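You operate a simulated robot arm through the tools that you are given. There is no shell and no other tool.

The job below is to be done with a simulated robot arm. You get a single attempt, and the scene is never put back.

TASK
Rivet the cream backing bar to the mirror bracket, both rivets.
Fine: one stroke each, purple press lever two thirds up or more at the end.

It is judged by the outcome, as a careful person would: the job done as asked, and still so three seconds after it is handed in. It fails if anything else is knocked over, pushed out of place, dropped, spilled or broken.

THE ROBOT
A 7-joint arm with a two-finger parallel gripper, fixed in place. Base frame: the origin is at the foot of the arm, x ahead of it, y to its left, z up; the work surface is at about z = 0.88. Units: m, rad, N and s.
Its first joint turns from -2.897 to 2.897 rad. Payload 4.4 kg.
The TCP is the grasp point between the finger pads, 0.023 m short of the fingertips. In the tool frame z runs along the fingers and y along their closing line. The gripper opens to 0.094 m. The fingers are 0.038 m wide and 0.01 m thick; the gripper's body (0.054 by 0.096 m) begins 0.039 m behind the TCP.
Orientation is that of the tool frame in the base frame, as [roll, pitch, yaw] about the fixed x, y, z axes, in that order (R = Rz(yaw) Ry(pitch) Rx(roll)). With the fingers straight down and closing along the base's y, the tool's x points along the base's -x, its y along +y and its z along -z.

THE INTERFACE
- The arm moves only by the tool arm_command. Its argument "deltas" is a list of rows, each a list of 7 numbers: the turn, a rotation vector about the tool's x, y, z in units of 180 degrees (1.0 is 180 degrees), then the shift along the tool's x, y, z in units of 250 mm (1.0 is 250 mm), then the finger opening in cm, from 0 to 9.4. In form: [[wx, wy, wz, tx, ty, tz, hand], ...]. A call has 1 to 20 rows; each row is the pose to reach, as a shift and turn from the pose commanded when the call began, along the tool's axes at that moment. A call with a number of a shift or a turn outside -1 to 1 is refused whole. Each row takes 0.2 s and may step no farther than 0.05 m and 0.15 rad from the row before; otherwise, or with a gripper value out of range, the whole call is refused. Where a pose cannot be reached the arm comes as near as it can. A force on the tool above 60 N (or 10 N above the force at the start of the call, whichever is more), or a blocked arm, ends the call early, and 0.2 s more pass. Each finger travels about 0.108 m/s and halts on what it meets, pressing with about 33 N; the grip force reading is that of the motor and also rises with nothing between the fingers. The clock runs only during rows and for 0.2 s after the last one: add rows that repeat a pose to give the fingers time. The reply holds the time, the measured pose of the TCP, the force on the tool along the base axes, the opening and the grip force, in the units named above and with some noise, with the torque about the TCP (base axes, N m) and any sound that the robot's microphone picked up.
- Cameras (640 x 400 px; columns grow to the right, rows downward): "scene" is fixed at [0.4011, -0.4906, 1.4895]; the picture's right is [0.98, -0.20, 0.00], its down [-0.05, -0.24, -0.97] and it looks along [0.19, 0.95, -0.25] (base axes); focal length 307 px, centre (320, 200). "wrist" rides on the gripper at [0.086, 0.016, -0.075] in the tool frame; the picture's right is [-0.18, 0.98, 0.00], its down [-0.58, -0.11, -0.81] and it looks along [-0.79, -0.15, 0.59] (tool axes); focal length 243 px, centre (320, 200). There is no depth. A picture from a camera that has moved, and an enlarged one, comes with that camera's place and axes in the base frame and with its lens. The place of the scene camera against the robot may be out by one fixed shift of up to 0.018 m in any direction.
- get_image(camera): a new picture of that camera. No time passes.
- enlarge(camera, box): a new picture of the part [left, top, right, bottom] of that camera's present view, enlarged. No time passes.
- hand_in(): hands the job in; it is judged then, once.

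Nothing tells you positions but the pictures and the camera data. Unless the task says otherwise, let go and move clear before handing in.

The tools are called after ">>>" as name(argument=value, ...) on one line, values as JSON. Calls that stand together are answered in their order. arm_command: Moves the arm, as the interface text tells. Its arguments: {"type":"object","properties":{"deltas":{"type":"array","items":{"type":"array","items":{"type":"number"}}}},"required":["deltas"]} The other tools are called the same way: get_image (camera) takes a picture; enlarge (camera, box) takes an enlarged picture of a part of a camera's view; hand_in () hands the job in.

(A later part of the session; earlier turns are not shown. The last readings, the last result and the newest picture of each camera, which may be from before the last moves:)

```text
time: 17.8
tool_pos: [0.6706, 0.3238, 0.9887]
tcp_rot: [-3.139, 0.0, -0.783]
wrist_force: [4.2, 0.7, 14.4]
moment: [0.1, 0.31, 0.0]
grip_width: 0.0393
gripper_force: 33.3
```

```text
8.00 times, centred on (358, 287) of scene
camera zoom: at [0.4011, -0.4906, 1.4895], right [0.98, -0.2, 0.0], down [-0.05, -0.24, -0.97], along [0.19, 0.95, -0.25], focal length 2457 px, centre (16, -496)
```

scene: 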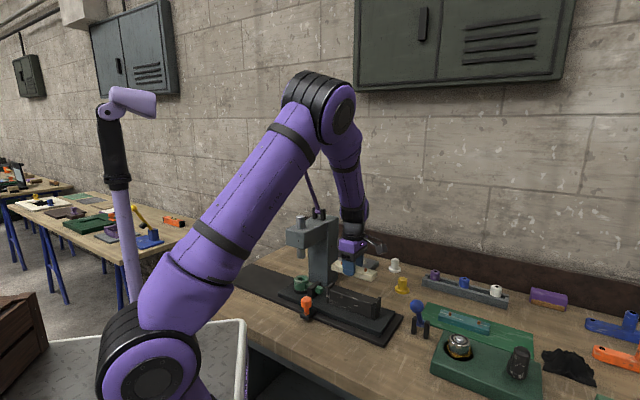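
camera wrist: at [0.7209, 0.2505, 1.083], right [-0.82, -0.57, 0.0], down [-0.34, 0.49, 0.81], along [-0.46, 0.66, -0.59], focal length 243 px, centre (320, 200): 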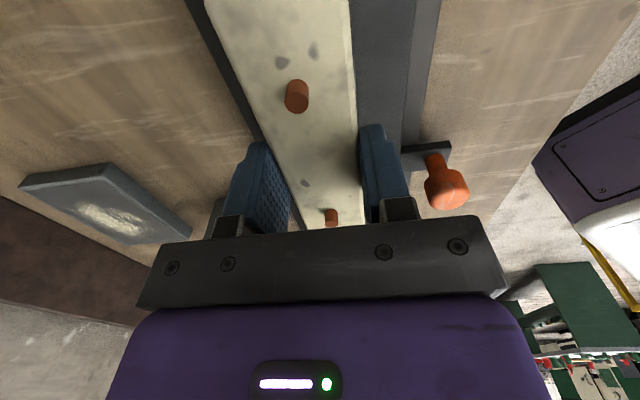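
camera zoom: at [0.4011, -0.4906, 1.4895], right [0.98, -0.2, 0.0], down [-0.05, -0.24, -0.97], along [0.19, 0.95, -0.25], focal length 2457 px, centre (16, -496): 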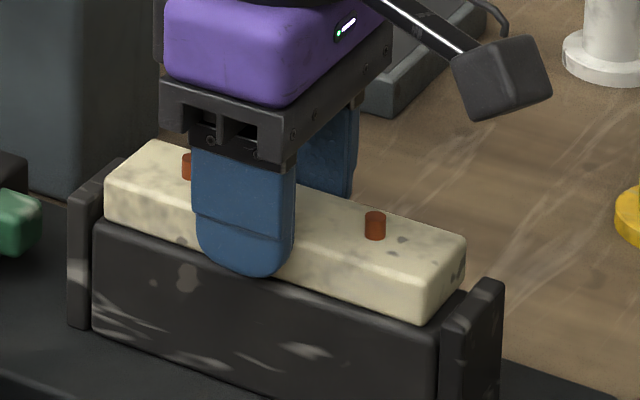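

The bar is seated on the block, flush with its front face. I'll release it and rise straight up.

>>> arm_command(deltas=[[0, 0, 0, 0, 0, -0.004, 2.5], [0, 0, 0, 0, 0, -0.004, 4.4], [0, 0, 0, 0, 0, -0.004, 6.0], [0, 0, 0, 0, 0, -0.004, 6.5], [0, 0, 0, 0, 0, -0.06, 6.5], [0, 0, 0, 0, 0, -0.16, 6.5], [0, 0, 0, 0, 0, -0.3, 6.5], [0, 0, 0, 0, 0, -0.44, 6.5]])

>>> enlarge(camera="scene", box=[318, 262, 398, 312])

>>> get_image(camera="wrist")

```text
time: 19.6
tool_pos: [0.6722, 0.3238, 1.0978]
tcp_rot: [3.139, 0.0, -0.786]
wrist_force: [0.1, 0.6, -0.7]
moment: [-0.01, 0.02, 0.0]
grip_width: 0.065
gripper_force: 0.2
```

```text
8.00 times, centred on (358, 287) of scene
camera zoom: at [0.4011, -0.4906, 1.4895], right [0.98, -0.2, 0.0], down [-0.05, -0.24, -0.97], along [0.19, 0.95, -0.25], focal length 2457 px, centre (16, -496)
```

zoom: 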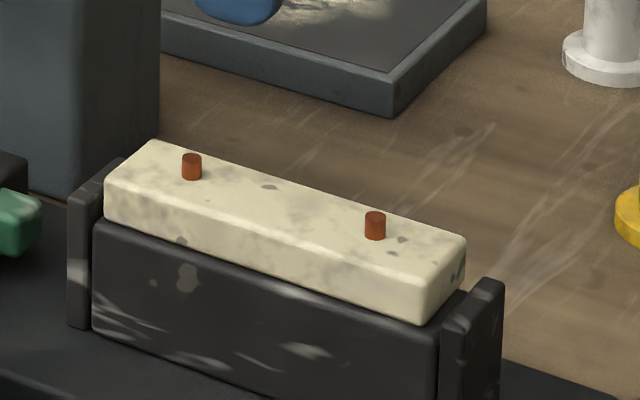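

```text
taken
camera wrist: at [0.7221, 0.2512, 1.1729], right [-0.82, -0.57, 0.0], down [-0.33, 0.49, 0.81], along [-0.46, 0.66, -0.59], focal length 243 px, centre (320, 200)
```

wrist: 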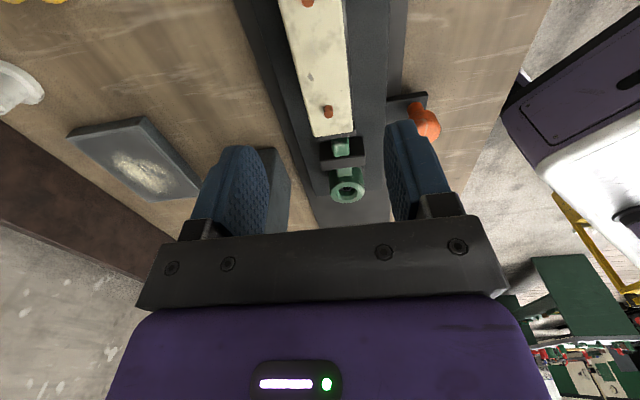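

The bar sits on the bracket block with both rivets up. I'll measure rivets against hub and rail from this view.

>>> enlarge(camera="wrist", box=[240, 0, 400, 100])

>>> enlarge(camera="wrist", box=[260, 110, 420, 210])

```text
4.00 times, centred on (320, 50) of wrist
camera zoom: at [0.7221, 0.2512, 1.1729], right [-0.82, -0.57, 0.0], down [-0.33, 0.49, 0.81], along [-0.46, 0.66, -0.59], focal length 970 px, centre (320, 800)
```

zoom: 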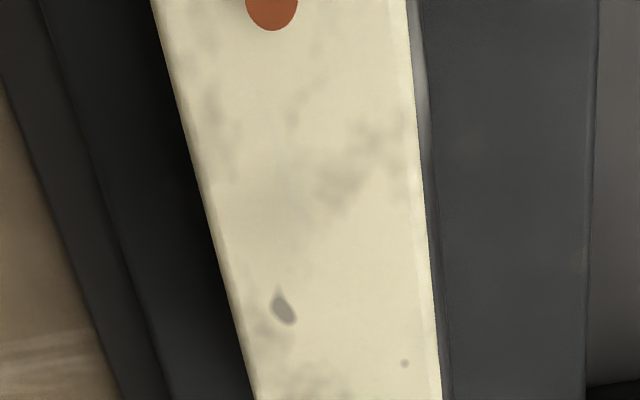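

```text
4.00 times, centred on (340, 160) of wrist
camera zoom: at [0.7221, 0.2512, 1.1729], right [-0.82, -0.57, 0.0], down [-0.33, 0.49, 0.81], along [-0.46, 0.66, -0.59], focal length 970 px, centre (240, 360)
```

zoom: 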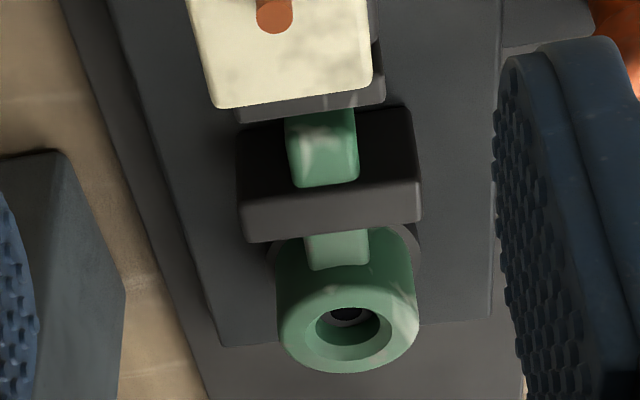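

Rivets are now at about (0.701, 0.295) and (0.643, 0.352), on a line parallel to the rail and about 3 mm behind the sled centreline. Next I'll go to the orange handle, turning the gripper to close along the rail with the wrist leaning away from the press.

>>> arm_command(deltas=[[0, 0, 0.042, -0.02, 0.06, 0, 6.5], [0, 0, 0.084, -0.045, 0.125, 0, 6.5], [0, 0, 0.126, -0.068, 0.19, 0, 6.5], [0, 0, 0.168, -0.09, 0.255, 0, 6.5], [0, 0, 0.21, -0.113, 0.32, 0, 6.5], [0, 0, 0.25, -0.136, 0.385, 0, 6.5]])

```text
time: 21.0
tool_pos: [0.5803, 0.279, 1.0976]
tcp_rot: [-3.14, 0.001, -1.572]
wrist_force: [-0.2, 0.9, -0.4]
moment: [-0.01, 0.02, -0.02]
grip_width: 0.0648
gripper_force: 0.0
```

On the way; finishing the turn to face the press squarely.

>>> arm_command(deltas=[[0, 0, 0.042, -0.017, 0.053, 0, 6.5], [0, 0, 0.084, -0.035, 0.107, 0, 6.5], [0, 0, 0.126, -0.052, 0.16, 0, 6.5], [0, 0, 0.168, -0.07, 0.213, 0, 6.5], [0, 0, 0.21, -0.087, 0.267, 0, 6.5], [0, 0, 0.25, -0.104, 0.32, 0, 6.5]])

>>> get_image(camera="wrist")

>>> enlarge(camera="wrist", box=[240, 30, 400, 130])

```text
time: 22.4
tool_pos: [0.4993, 0.3037, 1.0968]
tcp_rot: [-3.141, 0.0, -2.359]
wrist_force: [0.0, -0.4, 0.5]
moment: [0.0, -0.01, -0.01]
grip_width: 0.0649
gripper_force: 0.1
```

```text
taken
camera wrist: at [0.4268, 0.2553, 1.1727], right [-0.56, 0.83, 0.0], down [0.49, 0.33, 0.81], along [0.67, 0.45, -0.59], focal length 243 px, centre (320, 200)
```

wrist: 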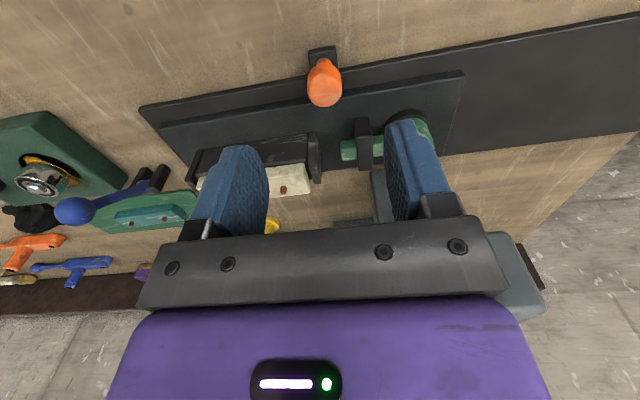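

```text
4.00 times, centred on (320, 80) of wrist
camera zoom: at [0.4268, 0.2553, 1.1727], right [-0.56, 0.83, 0.0], down [0.49, 0.33, 0.81], along [0.67, 0.45, -0.59], focal length 970 px, centre (320, 680)
```

zoom: 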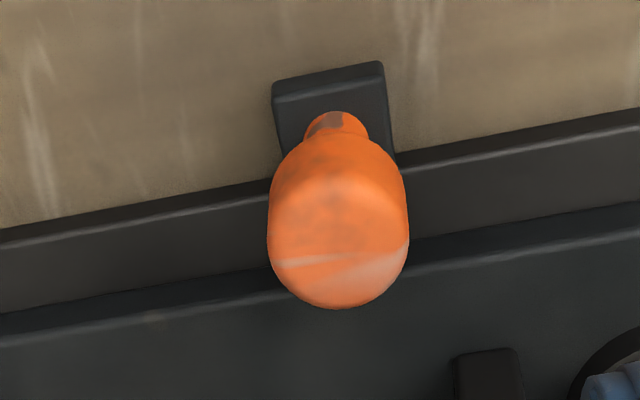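

The knob is at about (0.524, 0.327), top near z = 0.96 and 0.033 m across. I'll tilt the tool 10° away from the press and come down above it.

>>> arm_command(deltas=[[0, -0.02, 0, -0.034, -0.001, 0.097, 6.5], [0, -0.04, 0, -0.068, -0.002, 0.194, 6.5], [0, -0.055, 0, -0.102, -0.003, 0.291, 6.5], [0, -0.055, 0, -0.136, -0.004, 0.388, 6.5], [0, -0.055, 0, -0.136, -0.004, 0.388, 6.5]])

>>> get_image(camera="wrist")

>>> enlarge(camera="scene", box=[250, 180, 410, 330])

```text
time: 23.6
tool_pos: [0.5247, 0.328, 0.9996]
tcp_rot: [-3.141, 0.172, -2.354]
wrist_force: [0.4, 0.9, 0.6]
moment: [-0.01, 0.01, 0.03]
grip_width: 0.065
gripper_force: 0.0
```

```text
taken
camera wrist: at [0.4431, 0.2701, 1.0595], right [-0.57, 0.82, 0.03], down [0.38, 0.23, 0.89], along [0.73, 0.52, -0.45], focal length 243 px, centre (320, 200)
```

wrist: 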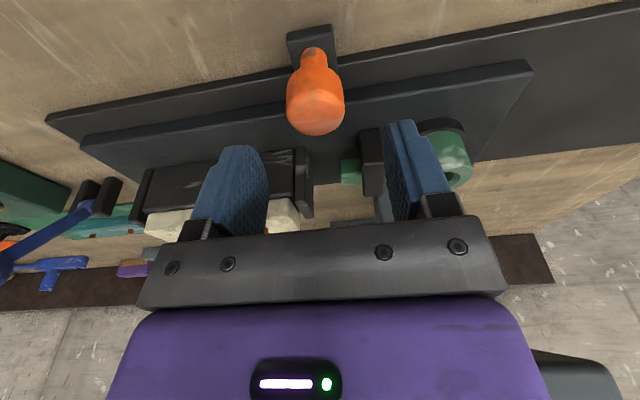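

```text
2.67 times, centred on (330, 255) of scene
camera zoom: at [0.4011, -0.4906, 1.4895], right [0.98, -0.2, 0.0], down [-0.05, -0.24, -0.97], along [0.19, 0.95, -0.25], focal length 819 px, centre (293, 53)
```

zoom: 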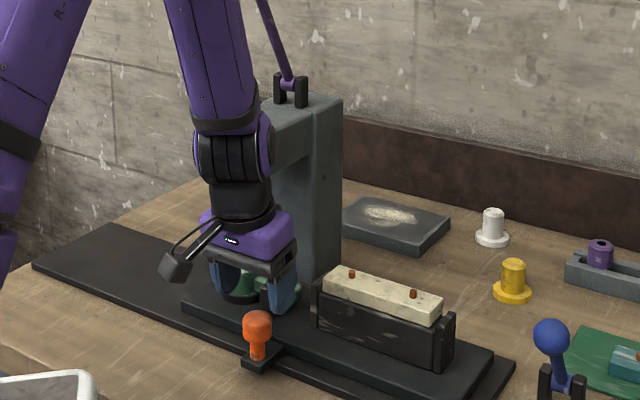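

The fingers are centred over the knob along the rail. Descending vertically around it.

>>> arm_command(deltas=[[0, 0, 0, 0.013, 0, 0.07, 6.5], [0, 0, 0, 0.026, 0, 0.14, 6.5], [0, 0, 0, 0.038, 0, 0.203, 6.5], [0, 0, 0, 0.038, 0, 0.203, 6.5]])

>>> get_image(camera="wrist")

>>> enlarge(camera="scene", box=[260, 240, 370, 330])

```text
time: 24.6
tool_pos: [0.5232, 0.3272, 0.9493]
tcp_rot: [3.141, 0.172, -2.355]
wrist_force: [-0.3, -0.1, 0.5]
moment: [-0.02, -0.01, 0.03]
grip_width: 0.065
gripper_force: 0.1
```

```text
taken
camera wrist: at [0.4429, 0.2696, 1.0081], right [-0.57, 0.82, 0.03], down [0.38, 0.23, 0.89], along [0.73, 0.52, -0.45], focal length 243 px, centre (320, 200)
```

wrist: 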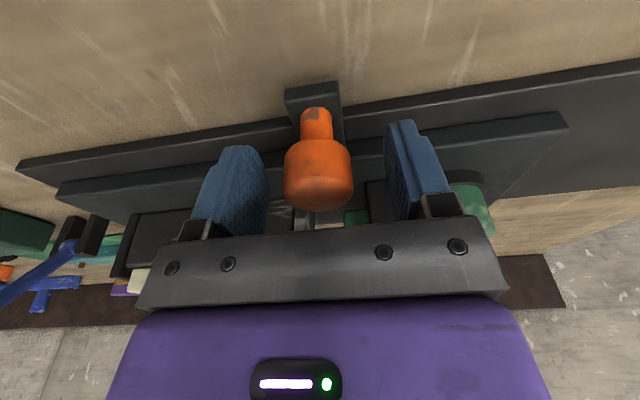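

```text
4.44 times, centred on (315, 285) of scene
camera zoom: at [0.4011, -0.4906, 1.4895], right [0.98, -0.2, 0.0], down [-0.05, -0.24, -0.97], along [0.19, 0.95, -0.25], focal length 1365 px, centre (342, -178)
```

zoom: 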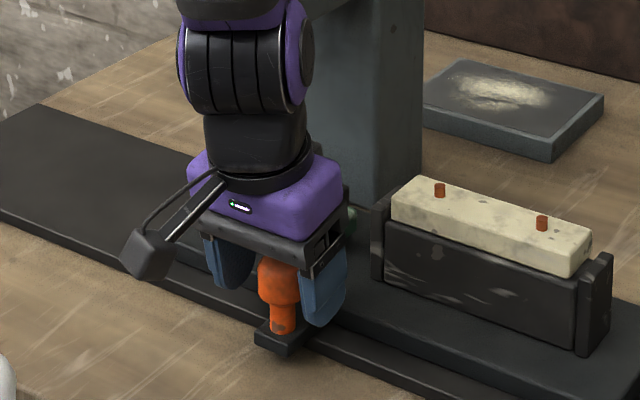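

The knob is between the pads. Closing on it gently.

>>> arm_command(deltas=[[0, 0, 0, 0, 0, 0, 5.0], [0, 0, 0, 0, 0, 0, 4.0], [0, 0, 0, 0, 0, 0, 3.0], [0, 0, 0, 0, 0, 0, 2.5], [0, 0, 0, 0, 0, 0, 2.5]])

>>> enlarge(camera="scene", box=[260, 240, 370, 330])

```text
time: 25.8
tool_pos: [0.5245, 0.3264, 0.9485]
tcp_rot: [3.141, 0.172, -2.355]
wrist_force: [1.5, -1.1, -0.8]
moment: [-0.18, -0.38, -0.17]
grip_width: 0.0338
gripper_force: 44.7
```

```text
4.44 times, centred on (315, 285) of scene
camera zoom: at [0.4011, -0.4906, 1.4895], right [0.98, -0.2, 0.0], down [-0.05, -0.24, -0.97], along [0.19, 0.95, -0.25], focal length 1365 px, centre (342, -178)
```

zoom: 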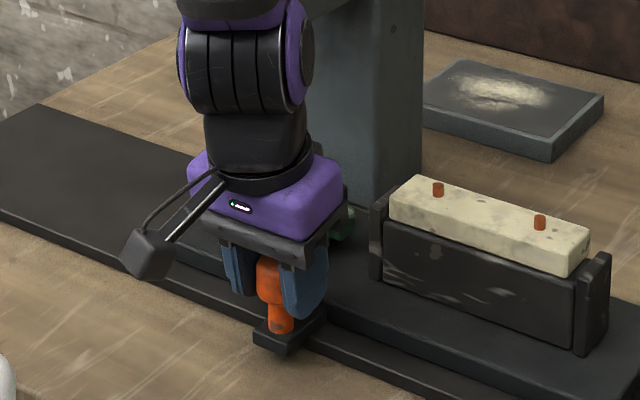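

I have the handle and the sled moved freely by about a millimetre as the fingers centred. I'll try a short slide left along the rail to feel the friction.

>>> arm_command(deltas=[[0, 0, 0, 0, 0.02, 0, 2.5], [0, 0, 0, 0, 0.05, 0, 2.5], [0, 0, 0, 0, 0.08, 0, 2.5], [0, 0, 0, 0, 0.08, 0, 2.5]])

>>> enlarge(camera="scene", box=[260, 240, 370, 330])

```text
time: 26.8
tool_pos: [0.5091, 0.3409, 0.9475]
tcp_rot: [-3.141, 0.173, -2.355]
wrist_force: [-1.6, 0.2, 6.2]
moment: [-0.76, 0.29, -0.19]
grip_width: 0.034
gripper_force: 44.9
```

```text
4.44 times, centred on (315, 285) of scene
camera zoom: at [0.4011, -0.4906, 1.4895], right [0.98, -0.2, 0.0], down [-0.05, -0.24, -0.97], along [0.19, 0.95, -0.25], focal length 1365 px, centre (342, -178)
```

zoom: 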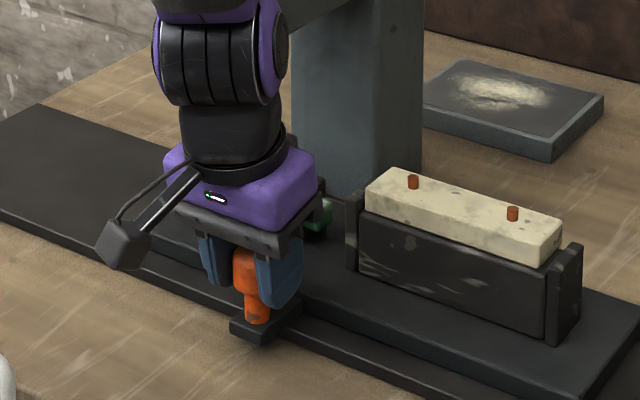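

The sled slides easily with bar and block riding along. I'll continue left towards the first rivet position.

>>> arm_command(deltas=[[0, 0, 0, 0, 0.03, 0, 2.5], [0, 0, 0, 0, 0.08, 0, 2.5], [0, 0, 0, 0, 0.14, 0, 2.5], [0, 0, 0, 0, 0.2, 0, 2.5], [0, 0, 0, 0, 0.26, 0, 2.5], [0, 0, 0, 0, 0.32, 0, 2.5], [0, 0, 0, 0, 0.38, 0, 2.5], [0, 0, 0, 0, 0.44, 0, 2.5], [0, 0, 0, 0, 0.48, 0, 2.5], [0, 0, 0, 0, 0.5, 0, 2.5], [0, 0, 0, 0, 0.5, 0, 2.5]])

>>> get_image(camera="scene")

>>> enlarge(camera="scene", box=[250, 215, 360, 305])

```text
time: 29.2
tool_pos: [0.4196, 0.4294, 0.9488]
tcp_rot: [-3.141, 0.173, -2.354]
wrist_force: [-1.8, -3.0, 10.2]
moment: [-0.98, 0.34, 0.1]
grip_width: 0.0337
gripper_force: 44.6
```

```text
taken
```

scene: 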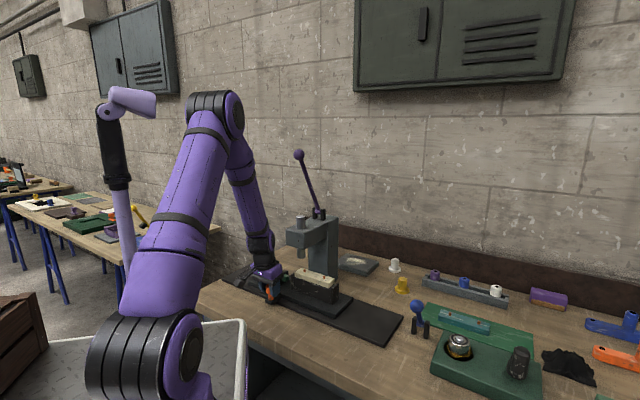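

```text
4.44 times, centred on (305, 260) of scene
camera zoom: at [0.4011, -0.4906, 1.4895], right [0.98, -0.2, 0.0], down [-0.05, -0.24, -0.97], along [0.19, 0.95, -0.25], focal length 1365 px, centre (387, -67)
```

zoom: 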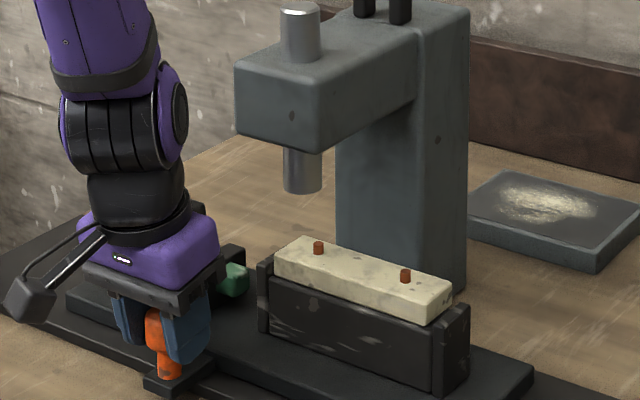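

The sled rides well; rivet 2 is about 15 px right of the ram axis in this view, roughly 10 mm of travel. I'll move it that far, then release the handle and inspect from the side.

>>> arm_command(deltas=[[0, 0, 0, 0, 0.02, 0, 2.5], [0, 0, 0, 0, 0.042, 0, 2.5], [0, 0, 0, 0, 0.042, 0, 2.5]])

>>> enlarge(camera="scene", box=[270, 230, 350, 280])

```text
time: 30.0
tool_pos: [0.4122, 0.4376, 0.9479]
tcp_rot: [3.141, 0.173, -2.355]
wrist_force: [-5.2, -1.7, 6.9]
moment: [0.46, -0.7, -0.13]
grip_width: 0.0337
gripper_force: 45.2
```

```text
8.00 times, centred on (310, 255) of scene
camera zoom: at [0.4011, -0.4906, 1.4895], right [0.98, -0.2, 0.0], down [-0.05, -0.24, -0.97], along [0.19, 0.95, -0.25], focal length 2457 px, centre (400, -240)
```

zoom: 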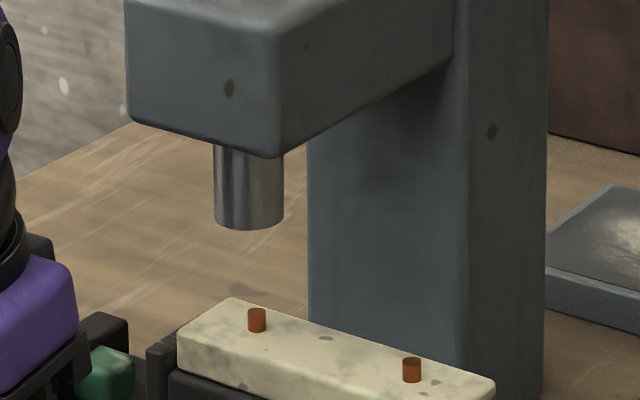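

Rivet 2 now looks nearly under the ram in this view. I'll release the handle, rise clear and look squarely from the front.

>>> arm_command(deltas=[[0, 0, 0, 0, 0, 0, 3.6], [0, 0, 0, 0, 0, 0, 5.0], [0, 0, 0, 0, 0, 0, 6.5], [0, 0, 0, -0.017, 0, -0.1, 6.5], [0, 0, 0, -0.05, 0, -0.29, 6.5], [0, 0, 0, -0.068, 0, -0.394, 6.5], [0, 0, 0, -0.04, -0.07, -0.55, 6.5], [0, 0, 0, -0.034, -0.2, -0.603, 6.5], [0, 0.02, 0, -0.034, -0.341, -0.603, 6.5], [0, 0.04, 0, -0.034, -0.341, -0.603, 6.5], [0, 0.055, 0, -0.034, -0.341, -0.603, 6.5]])

>>> get_image(camera="wrist")

>>> enlarge(camera="scene", box=[270, 230, 350, 280])

```text
time: 32.4
tool_pos: [0.4621, 0.3647, 1.0988]
tcp_rot: [3.141, -0.002, -2.355]
wrist_force: [-0.3, -0.5, -0.4]
moment: [0.01, -0.05, 0.03]
grip_width: 0.0649
gripper_force: 0.1
```

```text
taken
camera wrist: at [0.3897, 0.3152, 1.1741], right [-0.57, 0.82, 0.0], down [0.49, 0.33, 0.81], along [0.66, 0.46, -0.59], focal length 243 px, centre (320, 200)
```

wrist: 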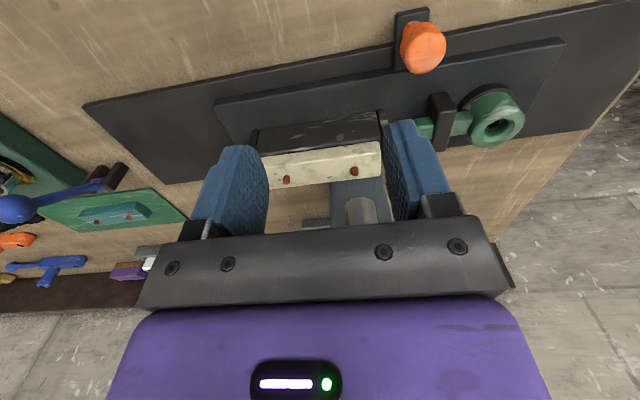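

```text
8.00 times, centred on (310, 255) of scene
camera zoom: at [0.4011, -0.4906, 1.4895], right [0.98, -0.2, 0.0], down [-0.05, -0.24, -0.97], along [0.19, 0.95, -0.25], focal length 2457 px, centre (400, -240)
```

zoom: 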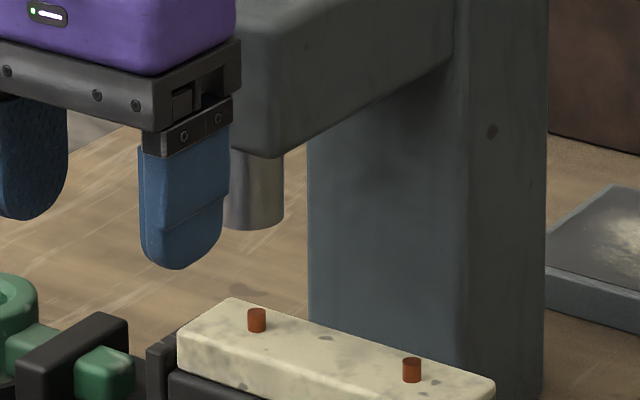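

The ram tip and rivet 2 are both in view. Enlarging to compare their axes.

>>> enlarge(camera="wrist", box=[300, 145, 420, 220])

```text
5.33 times, centred on (360, 182) of wrist
camera zoom: at [0.3897, 0.3152, 1.1741], right [-0.57, 0.82, 0.0], down [0.49, 0.33, 0.81], along [0.66, 0.46, -0.59], focal length 1294 px, centre (107, 293)
```

zoom: 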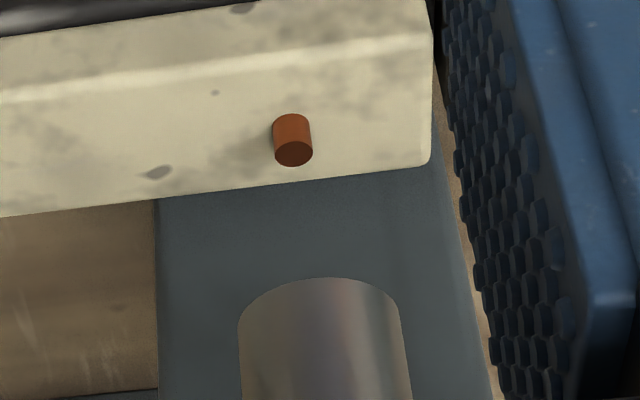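

From here rivet 2 is only about 1.4 mm off the ram axis along the rail, but the bar sits about 3 mm too far back across it. I'll go round to the right side for a look straight along the rail to confirm that.

>>> arm_command(deltas=[[0, 0, -0.042, 0, -0.09, -0.014, 6.5], [0, 0, -0.084, -0.002, -0.18, -0.028, 6.5], [0, 0, -0.126, -0.004, -0.27, -0.042, 6.5], [0, 0, -0.168, -0.006, -0.36, -0.056, 6.5], [0, 0, -0.21, -0.007, -0.45, -0.07, 6.5], [0, 0, -0.25, -0.008, -0.546, -0.084, 6.5]])

```text
time: 33.8
tool_pos: [0.5598, 0.2701, 1.1208]
tcp_rot: [3.141, -0.001, -1.569]
wrist_force: [0.5, -0.1, 0.3]
moment: [-0.01, -0.04, 0.01]
grip_width: 0.0652
gripper_force: 0.0
```

Continuing round to the right side.

>>> arm_command(deltas=[[0, 0, -0.042, -0.07, -0.047, 0.014, 6.5], [0, 0, -0.084, -0.14, -0.093, 0.028, 6.5], [0, 0, -0.126, -0.21, -0.14, 0.042, 6.5], [0, 0, -0.168, -0.28, -0.187, 0.056, 6.5], [0, 0, -0.21, -0.35, -0.233, 0.07, 6.5], [0, 0, -0.25, -0.42, -0.28, 0.084, 6.5]])

>>> get_image(camera="wrist")

>>> enlarge(camera="wrist", box=[260, 100, 400, 220])

```text
time: 35.2
tool_pos: [0.6292, 0.3757, 1.0995]
tcp_rot: [-3.141, -0.001, -0.781]
wrist_force: [-0.6, -0.1, 0.2]
moment: [0.03, -0.02, -0.02]
grip_width: 0.0651
gripper_force: 0.0
```

```text
taken
camera wrist: at [0.6798, 0.3026, 1.1746], right [-0.82, -0.57, 0.0], down [-0.34, 0.49, 0.81], along [-0.46, 0.66, -0.59], focal length 243 px, centre (320, 200)
```

wrist: 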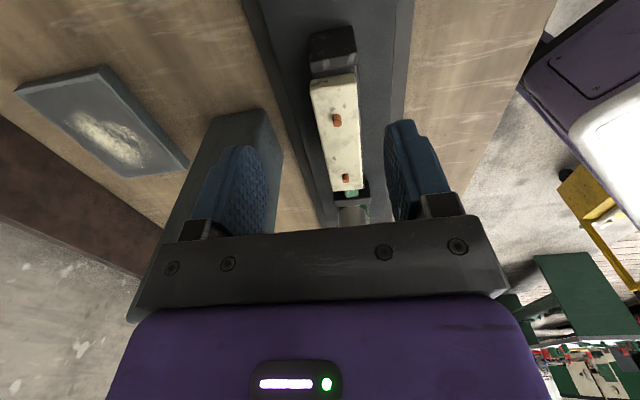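

```text
3.33 times, centred on (330, 160) of wrist
camera zoom: at [0.6798, 0.3026, 1.1746], right [-0.82, -0.57, 0.0], down [-0.34, 0.49, 0.81], along [-0.46, 0.66, -0.59], focal length 809 px, centre (287, 333)
```

zoom: 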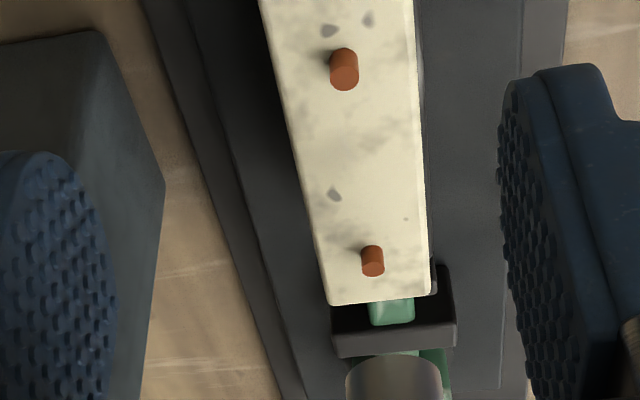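

This view confirms the rivet line lies 3–4 mm behind the ram axis. I'll re-grip the bar near its free right end, with the hand tilted away from the press head, so closing shifts it onto the centreline.

>>> arm_command(deltas=[[0, -0.02, 0, -0.04, 0.01, 0.0, 6.5], [0, -0.04, 0, -0.09, 0.02, 0.03, 6.5], [0, -0.055, 0.001, -0.14, 0.03, 0.07, 6.5], [0, -0.055, 0.001, -0.185, 0.04, 0.12, 6.5], [0, -0.055, 0.001, -0.185, 0.04, 0.16, 6.5]])

>>> enlarge(camera="scene", box=[270, 190, 390, 300])

>>> get_image(camera="wrist")

```text
time: 36.4
tool_pos: [0.5899, 0.4012, 1.0583]
tcp_rot: [3.141, 0.172, -0.787]
wrist_force: [0.1, -0.7, 0.1]
moment: [0.03, 0.01, 0.01]
grip_width: 0.0649
gripper_force: 0.0
```

```text
3.64 times, centred on (330, 245) of scene
camera zoom: at [0.4011, -0.4906, 1.4895], right [0.98, -0.2, 0.0], down [-0.05, -0.24, -0.97], along [0.19, 0.95, -0.25], focal length 1117 px, centre (284, 36)
```

zoom: 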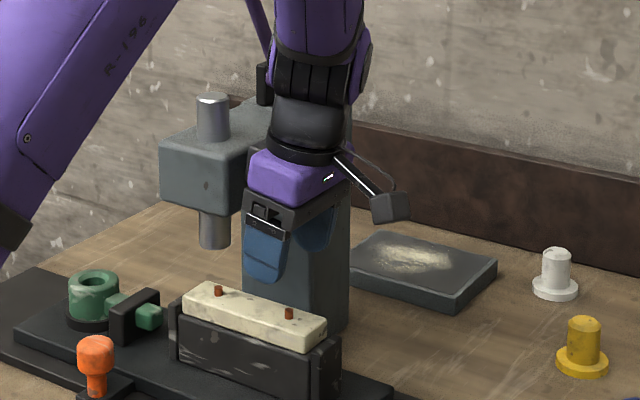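

```text
taken
camera wrist: at [0.6472, 0.3199, 1.118], right [-0.82, -0.57, 0.03], down [-0.23, 0.38, 0.89], along [-0.52, 0.73, -0.45], focal length 243 px, centre (320, 200)
```

wrist: 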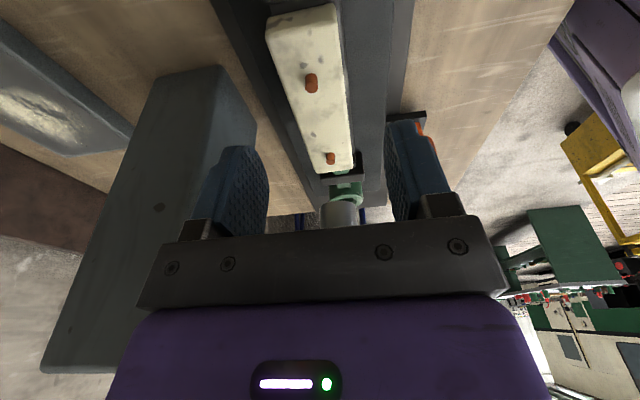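

Fingers are positioned either side of the bar's right part, clear of column and head. Descending vertically.

>>> arm_command(deltas=[[0, 0, 0, 0.015, 0, 0.09, 6.5], [0, 0, 0, 0.03, 0, 0.175, 6.5], [0, 0, 0, 0.041, 0, 0.235, 6.5], [0, 0, 0, 0.0453, 0, 0.261, 6.5], [0, 0, 0, 0.0453, 0, 0.261, 6.5]])

>>> enlarge(camera="scene", box=[280, 220, 376, 300])

>>> get_image(camera="wrist")

```text
time: 37.6
tool_pos: [0.5881, 0.4004, 0.9922]
tcp_rot: [-3.141, 0.172, -0.787]
wrist_force: [1.8, -0.3, 0.0]
moment: [-0.02, 0.01, 0.03]
grip_width: 0.0651
gripper_force: 0.1
```

```text
5.00 times, centred on (328, 260) of scene
camera zoom: at [0.4011, -0.4906, 1.4895], right [0.98, -0.2, 0.0], down [-0.05, -0.24, -0.97], along [0.19, 0.95, -0.25], focal length 1536 px, centre (280, -100)
```

zoom: 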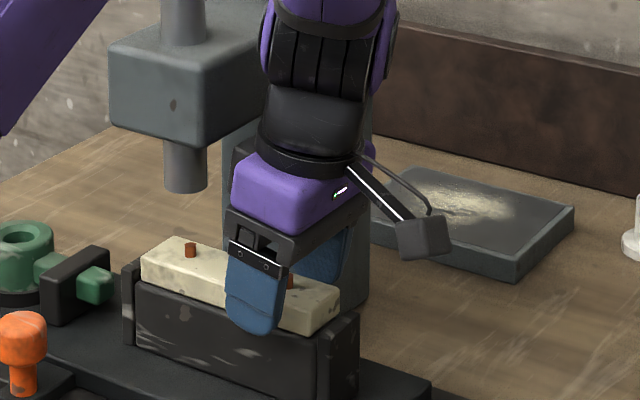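

```text
taken
camera wrist: at [0.647, 0.3197, 1.0521], right [-0.82, -0.56, 0.03], down [-0.23, 0.38, 0.89], along [-0.52, 0.73, -0.45], focal length 243 px, centre (320, 200)
```

wrist: 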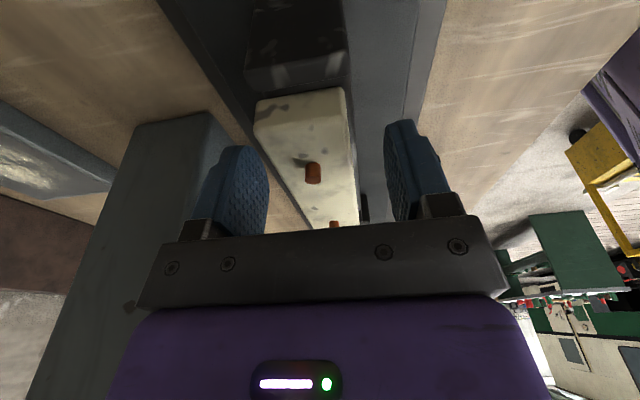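

Everything is clear. I'll close the fingers slowly to shift the bar onto the centreline.

>>> arm_command(deltas=[[0, 0, 0, 0, 0, 0, 5.4], [0, 0, 0, 0, 0, 0, 4.8], [0, 0, 0, 0, 0, 0, 4.4], [0, 0, 0, 0, 0, 0, 4.2], [0, 0, 0, 0, 0, 0, 4.0], [0, 0, 0, 0, 0, 0, 3.7], [0, 0, 0, 0, 0, 0, 3.7]])

>>> enlarge(camera="scene", box=[280, 220, 376, 300])

```text
time: 39.2
tool_pos: [0.5888, 0.4005, 0.9919]
tcp_rot: [3.141, 0.173, -0.788]
wrist_force: [-0.1, 0.8, 2.3]
moment: [-0.04, -0.15, 0.0]
grip_width: 0.0393
gripper_force: 33.0
```

```text
5.00 times, centred on (328, 260) of scene
camera zoom: at [0.4011, -0.4906, 1.4895], right [0.98, -0.2, 0.0], down [-0.05, -0.24, -0.97], along [0.19, 0.95, -0.25], focal length 1536 px, centre (280, -100)
```

zoom: 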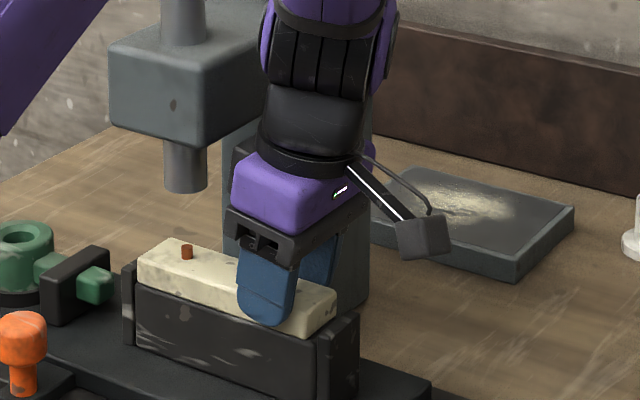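

The bar shifted as intended; rivet 2 is now within about 1 mm of the ram line in this view. Releasing and rising to recheck from the right.

>>> arm_command(deltas=[[0, 0, 0, 0, 0, 0, 4.2], [0, 0, 0, 0, 0, 0, 5.4], [0, 0, 0, 0, 0, 0, 6.5], [0, 0, 0, -0.02, 0, -0.1, 6.5], [0, 0, 0, -0.045, 0, -0.26, 6.5], [0, 0, 0, 0.02, 0, -0.35, 6.5], [0, 0, 0, 0.1, 0, -0.4, 6.5], [0, 0.02, 0, 0.14, 0, -0.42, 6.5], [0, 0.04, 0, 0.14, 0, -0.42, 6.5], [0, 0.055, 0, 0.14, 0, -0.42, 6.5]])

>>> get_image(camera="wrist")

>>> enlarge(camera="wrist", box=[260, 100, 400, 220])

>>> enlarge(camera="scene", box=[270, 230, 350, 280])

```text
time: 41.4
tool_pos: [0.6266, 0.3631, 1.0888]
tcp_rot: [-3.141, -0.002, -0.788]
wrist_force: [0.0, -0.6, -0.6]
moment: [0.0, -0.01, 0.02]
grip_width: 0.0648
gripper_force: 0.1
```

```text
taken
camera wrist: at [0.6766, 0.2906, 1.1653], right [-0.83, -0.56, 0.0], down [-0.33, 0.49, 0.81], along [-0.45, 0.67, -0.59], focal length 243 px, centre (320, 200)
```

wrist: 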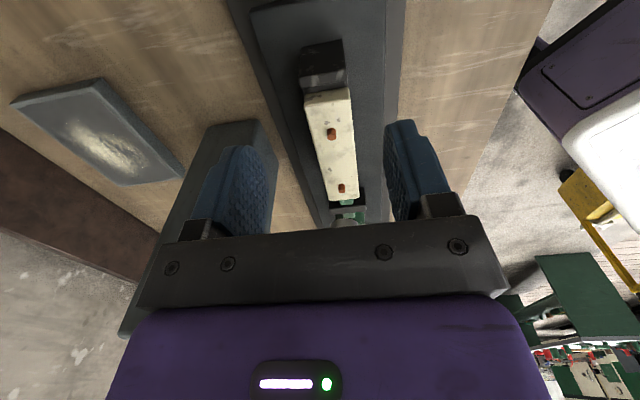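

```text
3.33 times, centred on (330, 160) of wrist
camera zoom: at [0.6766, 0.2906, 1.1653], right [-0.83, -0.56, 0.0], down [-0.33, 0.49, 0.81], along [-0.45, 0.67, -0.59], focal length 809 px, centre (287, 333)
```

zoom: 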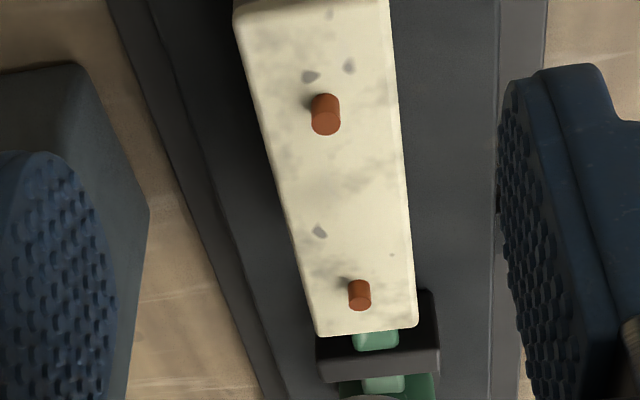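

```text
8.00 times, centred on (310, 255) of scene
camera zoom: at [0.4011, -0.4906, 1.4895], right [0.98, -0.2, 0.0], down [-0.05, -0.24, -0.97], along [0.19, 0.95, -0.25], focal length 2457 px, centre (400, -240)
```

zoom: 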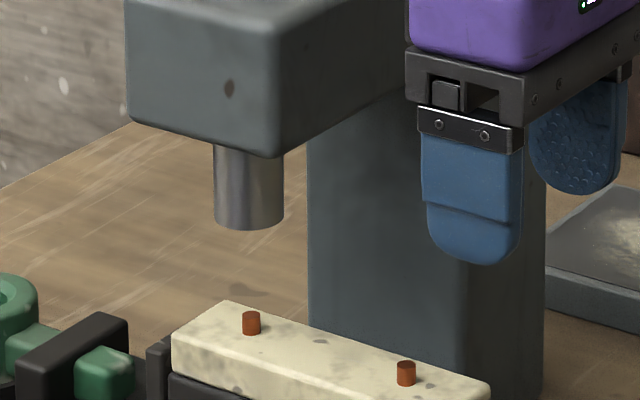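

Rivet 2 is now within about 1 mm of the ram axis in both directions. Now the lever: I'll back off around the front and rise to look at the purple ball.

>>> arm_command(deltas=[[0, 0, 0.041, 0.02, 0.06, -0.1, 6.5], [0, 0, 0.083, 0.03, 0.14, -0.2, 6.5], [0, 0, 0.125, 0.04, 0.22, -0.31, 6.5], [0, 0, 0.167, 0.05, 0.3, -0.42, 6.5], [0, 0, 0.208, 0.063, 0.38, -0.53, 6.5], [0, 0, 0.249, 0.076, 0.452, -0.645, 6.5]])

```text
time: 42.8
tool_pos: [0.5601, 0.2717, 1.2519]
tcp_rot: [3.141, 0.0, -1.571]
wrist_force: [-0.2, 0.4, -0.3]
moment: [-0.04, 0.02, 0.02]
grip_width: 0.0649
gripper_force: 0.1
```

Continuing up in front of the lever.

>>> arm_command(deltas=[[0, 0, 0.031, -0.04, 0.058, -0.124, 6.5], [0, 0, 0.062, -0.09, 0.116, -0.248, 6.5], [0, 0, 0.094, -0.14, 0.174, -0.372, 6.5], [0, 0, 0.125, -0.2, 0.232, -0.496, 6.5], [0, 0, 0.156, -0.26, 0.29, -0.62, 6.5], [0, 0, 0.187, -0.32, 0.347, -0.744, 6.5], [0, 0, 0.219, -0.38, 0.405, -0.868, 6.5], [0, 0, 0.25, -0.436, 0.463, -0.992, 6.5]])

>>> get_image(camera="wrist")

>>> get_image(camera="scene")

```text
time: 44.6
tool_pos: [0.4444, 0.3784, 1.4989]
tcp_rot: [3.141, 0.0, -2.355]
wrist_force: [-0.1, -0.9, -0.1]
moment: [0.05, 0.01, 0.0]
grip_width: 0.0646
gripper_force: 0.0
```

```text
taken
camera wrist: at [0.3727, 0.3294, 1.5747], right [-0.56, 0.83, 0.0], down [0.49, 0.33, 0.81], along [0.67, 0.46, -0.59], focal length 243 px, centre (320, 200)
```

wrist: 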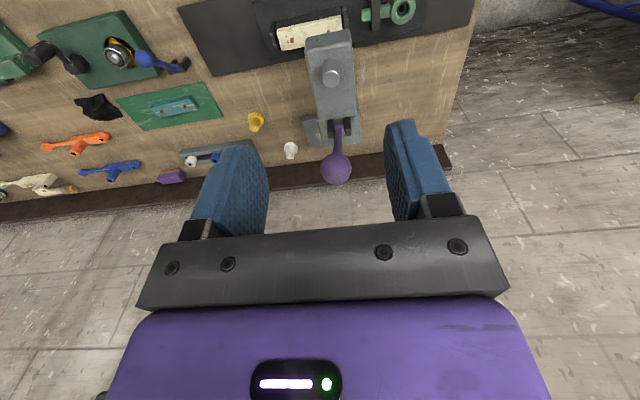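

```text
taken
```

scene: 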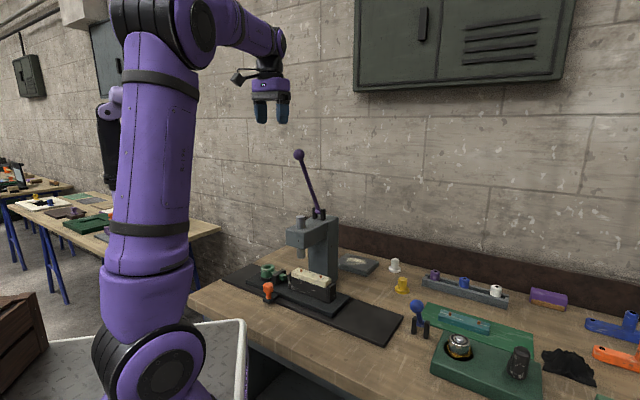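

>>> enlarge(camera="wrist", box=[270, 20, 400, 200])

>>> enlarge(camera="scene", box=[280, 135, 344, 275])

```text
2.22 times, centred on (335, 110) of wrist
camera zoom: at [0.3727, 0.3294, 1.5747], right [-0.56, 0.83, 0.0], down [0.49, 0.33, 0.81], along [0.67, 0.46, -0.59], focal length 539 px, centre (287, 400)
```

zoom: 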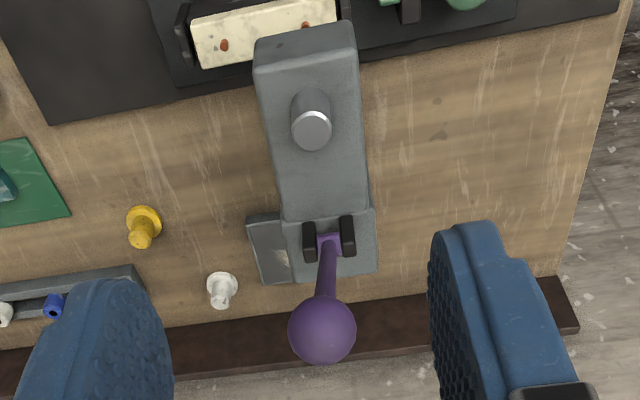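

```text
2.86 times, centred on (312, 205) of scene
camera zoom: at [0.4011, -0.4906, 1.4895], right [0.98, -0.2, 0.0], down [-0.05, -0.24, -0.97], along [0.19, 0.95, -0.25], focal length 877 px, centre (343, 186)
```

zoom: 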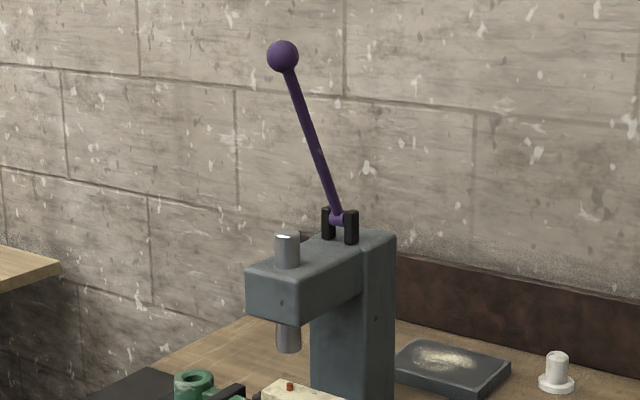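

The lever ball is at (0.525, 0.456, 1.387), 0.034 m across, pivoting about (0.601, 0.530, 1.178) in the plane of the ram. I'll move above it with the fingers on either side of the lever plane.

>>> arm_command(deltas=[[0, 0, 0, -0.1, 0, 0.0, 6.5], [0, 0, 0, -0.22, -0.004, 0.05, 6.5], [0, 0, 0, -0.34, -0.008, 0.11, 6.5], [0, 0, 0, -0.448, -0.01, 0.16, 6.5], [0, 0, 0, -0.448, -0.01, 0.19, 6.5]])

>>> get_image(camera="wrist")

>>> enlarge(camera="scene", box=[240, 60, 360, 230])

```text
time: 45.8
tool_pos: [0.5232, 0.4562, 1.4491]
tcp_rot: [-3.142, 0.001, -2.355]
wrist_force: [-0.3, 0.0, -0.9]
moment: [-0.06, 0.01, -0.01]
grip_width: 0.0651
gripper_force: 0.0
```

```text
taken
camera wrist: at [0.4522, 0.407, 1.5264], right [-0.57, 0.82, 0.0], down [0.49, 0.33, 0.81], along [0.66, 0.46, -0.59], focal length 243 px, centre (320, 200)
```

wrist: 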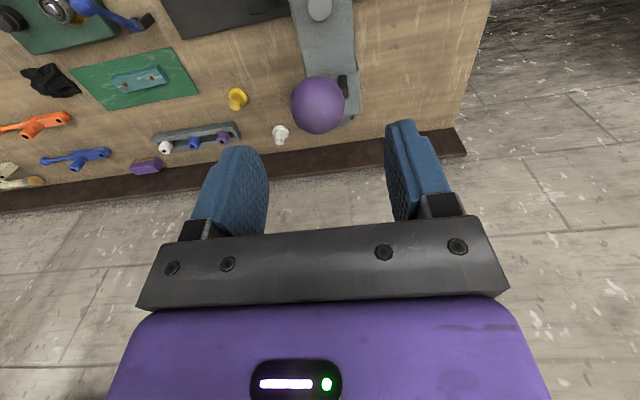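

```text
2.35 times, centred on (300, 145) of scene
camera zoom: at [0.4011, -0.4906, 1.4895], right [0.98, -0.2, 0.0], down [-0.05, -0.24, -0.97], along [0.19, 0.95, -0.25], focal length 723 px, centre (367, 329)
```

zoom: 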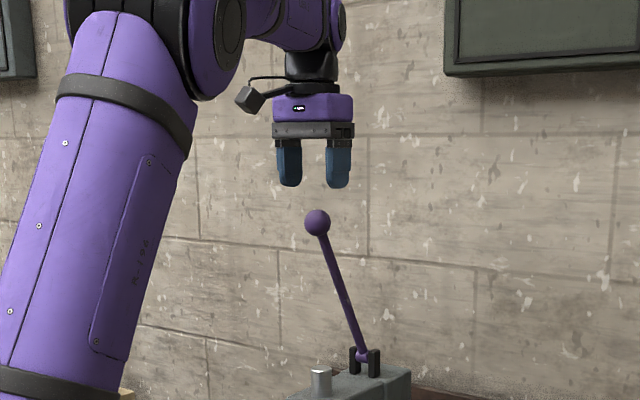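

The ball is centred between the fingers below. Descending so it sits deep between the pads, then closing.

>>> arm_command(deltas=[[0, 0, 0, 0, -0.003, 0.09, 6.5], [0, 0, 0, -0.003, -0.004, 0.18, 6.5], [0, 0, 0, -0.004, -0.004, 0.25, 6.5], [0, 0, 0, -0.004, -0.004, 0.3, 6.5], [0, 0, 0, -0.004, -0.004, 0.3, 6.5]])

>>> get_image(camera="wrist")

>>> enlarge(camera="scene", box=[260, 90, 340, 170])

```text
time: 47.0
tool_pos: [0.5254, 0.456, 1.3757]
tcp_rot: [-3.142, -0.001, -2.355]
wrist_force: [-0.3, 0.1, -1.0]
moment: [0.0, 0.01, 0.0]
grip_width: 0.0652
gripper_force: 0.1
```

```text
taken
camera wrist: at [0.4538, 0.407, 1.4512], right [-0.57, 0.82, 0.0], down [0.49, 0.33, 0.81], along [0.66, 0.46, -0.59], focal length 243 px, centre (320, 200)
```

wrist: 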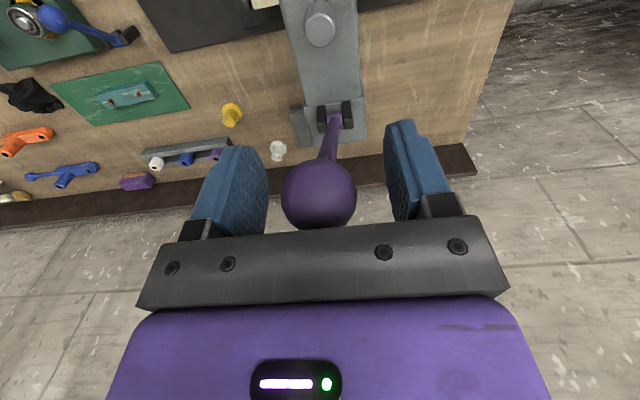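

```text
5.00 times, centred on (300, 130) of scene
camera zoom: at [0.4011, -0.4906, 1.4895], right [0.98, -0.2, 0.0], down [-0.05, -0.24, -0.97], along [0.19, 0.95, -0.25], focal length 1536 px, centre (420, 550)
```

zoom: 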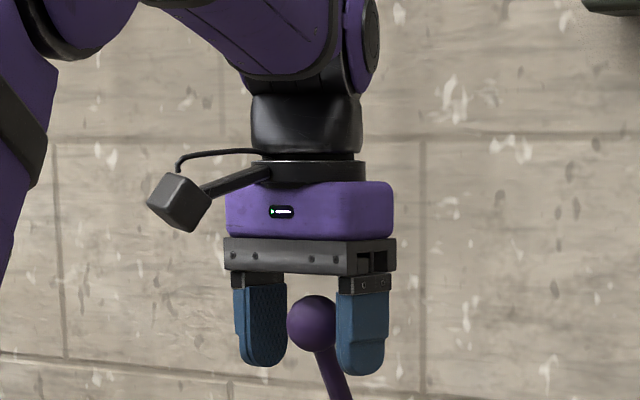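

The ball sits between the pads, close under the palm. Closing the grip on it.

>>> arm_command(deltas=[[0, 0, 0, 0, 0, 0, 5.0], [0, 0, 0, 0, 0, 0, 4.0], [0, 0, 0, 0, 0, 0, 3.0], [0, 0, 0, 0, 0, 0, 2.5], [0, 0, 0, 0, 0, 0, 2.5]])

>>> get_image(camera="wrist")

```text
time: 48.2
tool_pos: [0.5269, 0.4557, 1.3752]
tcp_rot: [-3.141, 0.0, -2.356]
wrist_force: [5.7, -6.8, -1.1]
moment: [0.01, 0.08, -0.06]
grip_width: 0.035
gripper_force: 44.8
```

```text
taken
camera wrist: at [0.4545, 0.4064, 1.4513], right [-0.57, 0.82, 0.0], down [0.49, 0.33, 0.81], along [0.67, 0.46, -0.59], focal length 243 px, centre (320, 200)
```

wrist: 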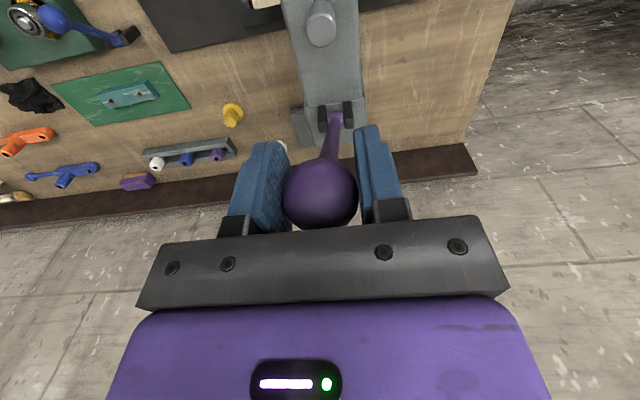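

I have the ball (35 mm). I'll draw the lever down along its arc in stages, watching the ram, starting with about 15°.

>>> arm_command(deltas=[[0, 0, 0, 0.036, -0.004, 0.02, 2.5], [0, 0, 0, 0.0728, -0.006, 0.0412, 2.5], [0, 0, 0, 0.107, -0.006, 0.064, 2.5], [0, 0, 0, 0.14, -0.006, 0.0876, 2.5], [0, 0, 0, 0.172, -0.006, 0.113, 2.5], [0, 0, 0, 0.2032, -0.006, 0.1396, 2.5]])

>>> enlarge(camera="scene", box=[250, 110, 370, 290])

```text
time: 49.6
tool_pos: [0.4919, 0.4193, 1.3419]
tcp_rot: [3.14, 0.0, -2.355]
wrist_force: [-0.7, 7.3, 2.1]
moment: [0.74, -0.8, 0.05]
grip_width: 0.0347
gripper_force: 45.1
```

```text
2.22 times, centred on (310, 200) of scene
camera zoom: at [0.4011, -0.4906, 1.4895], right [0.98, -0.2, 0.0], down [-0.05, -0.24, -0.97], along [0.19, 0.95, -0.25], focal length 682 px, centre (342, 200)
```

zoom: 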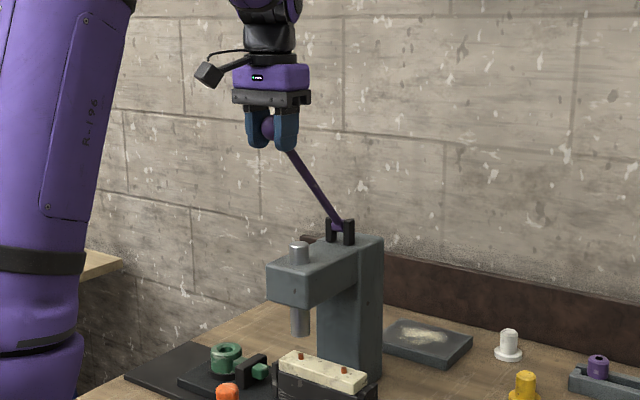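

The lever follows smoothly with small forces. Checking how far the ram has come down.

>>> enlarge(camera="scene", box=[270, 230, 350, 280])

```text
8.00 times, centred on (310, 255) of scene
camera zoom: at [0.4011, -0.4906, 1.4895], right [0.98, -0.2, 0.0], down [-0.05, -0.24, -0.97], along [0.19, 0.95, -0.25], focal length 2457 px, centre (400, -240)
```

zoom: 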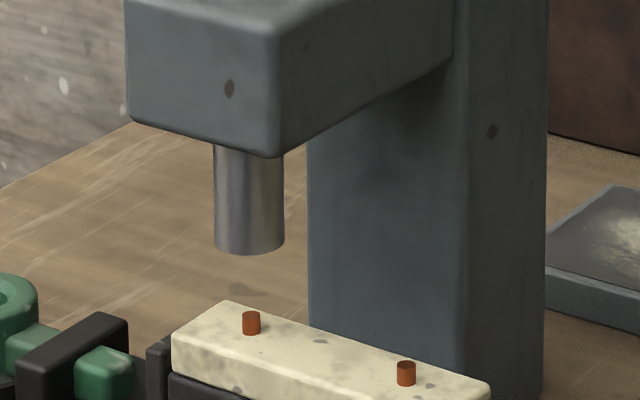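

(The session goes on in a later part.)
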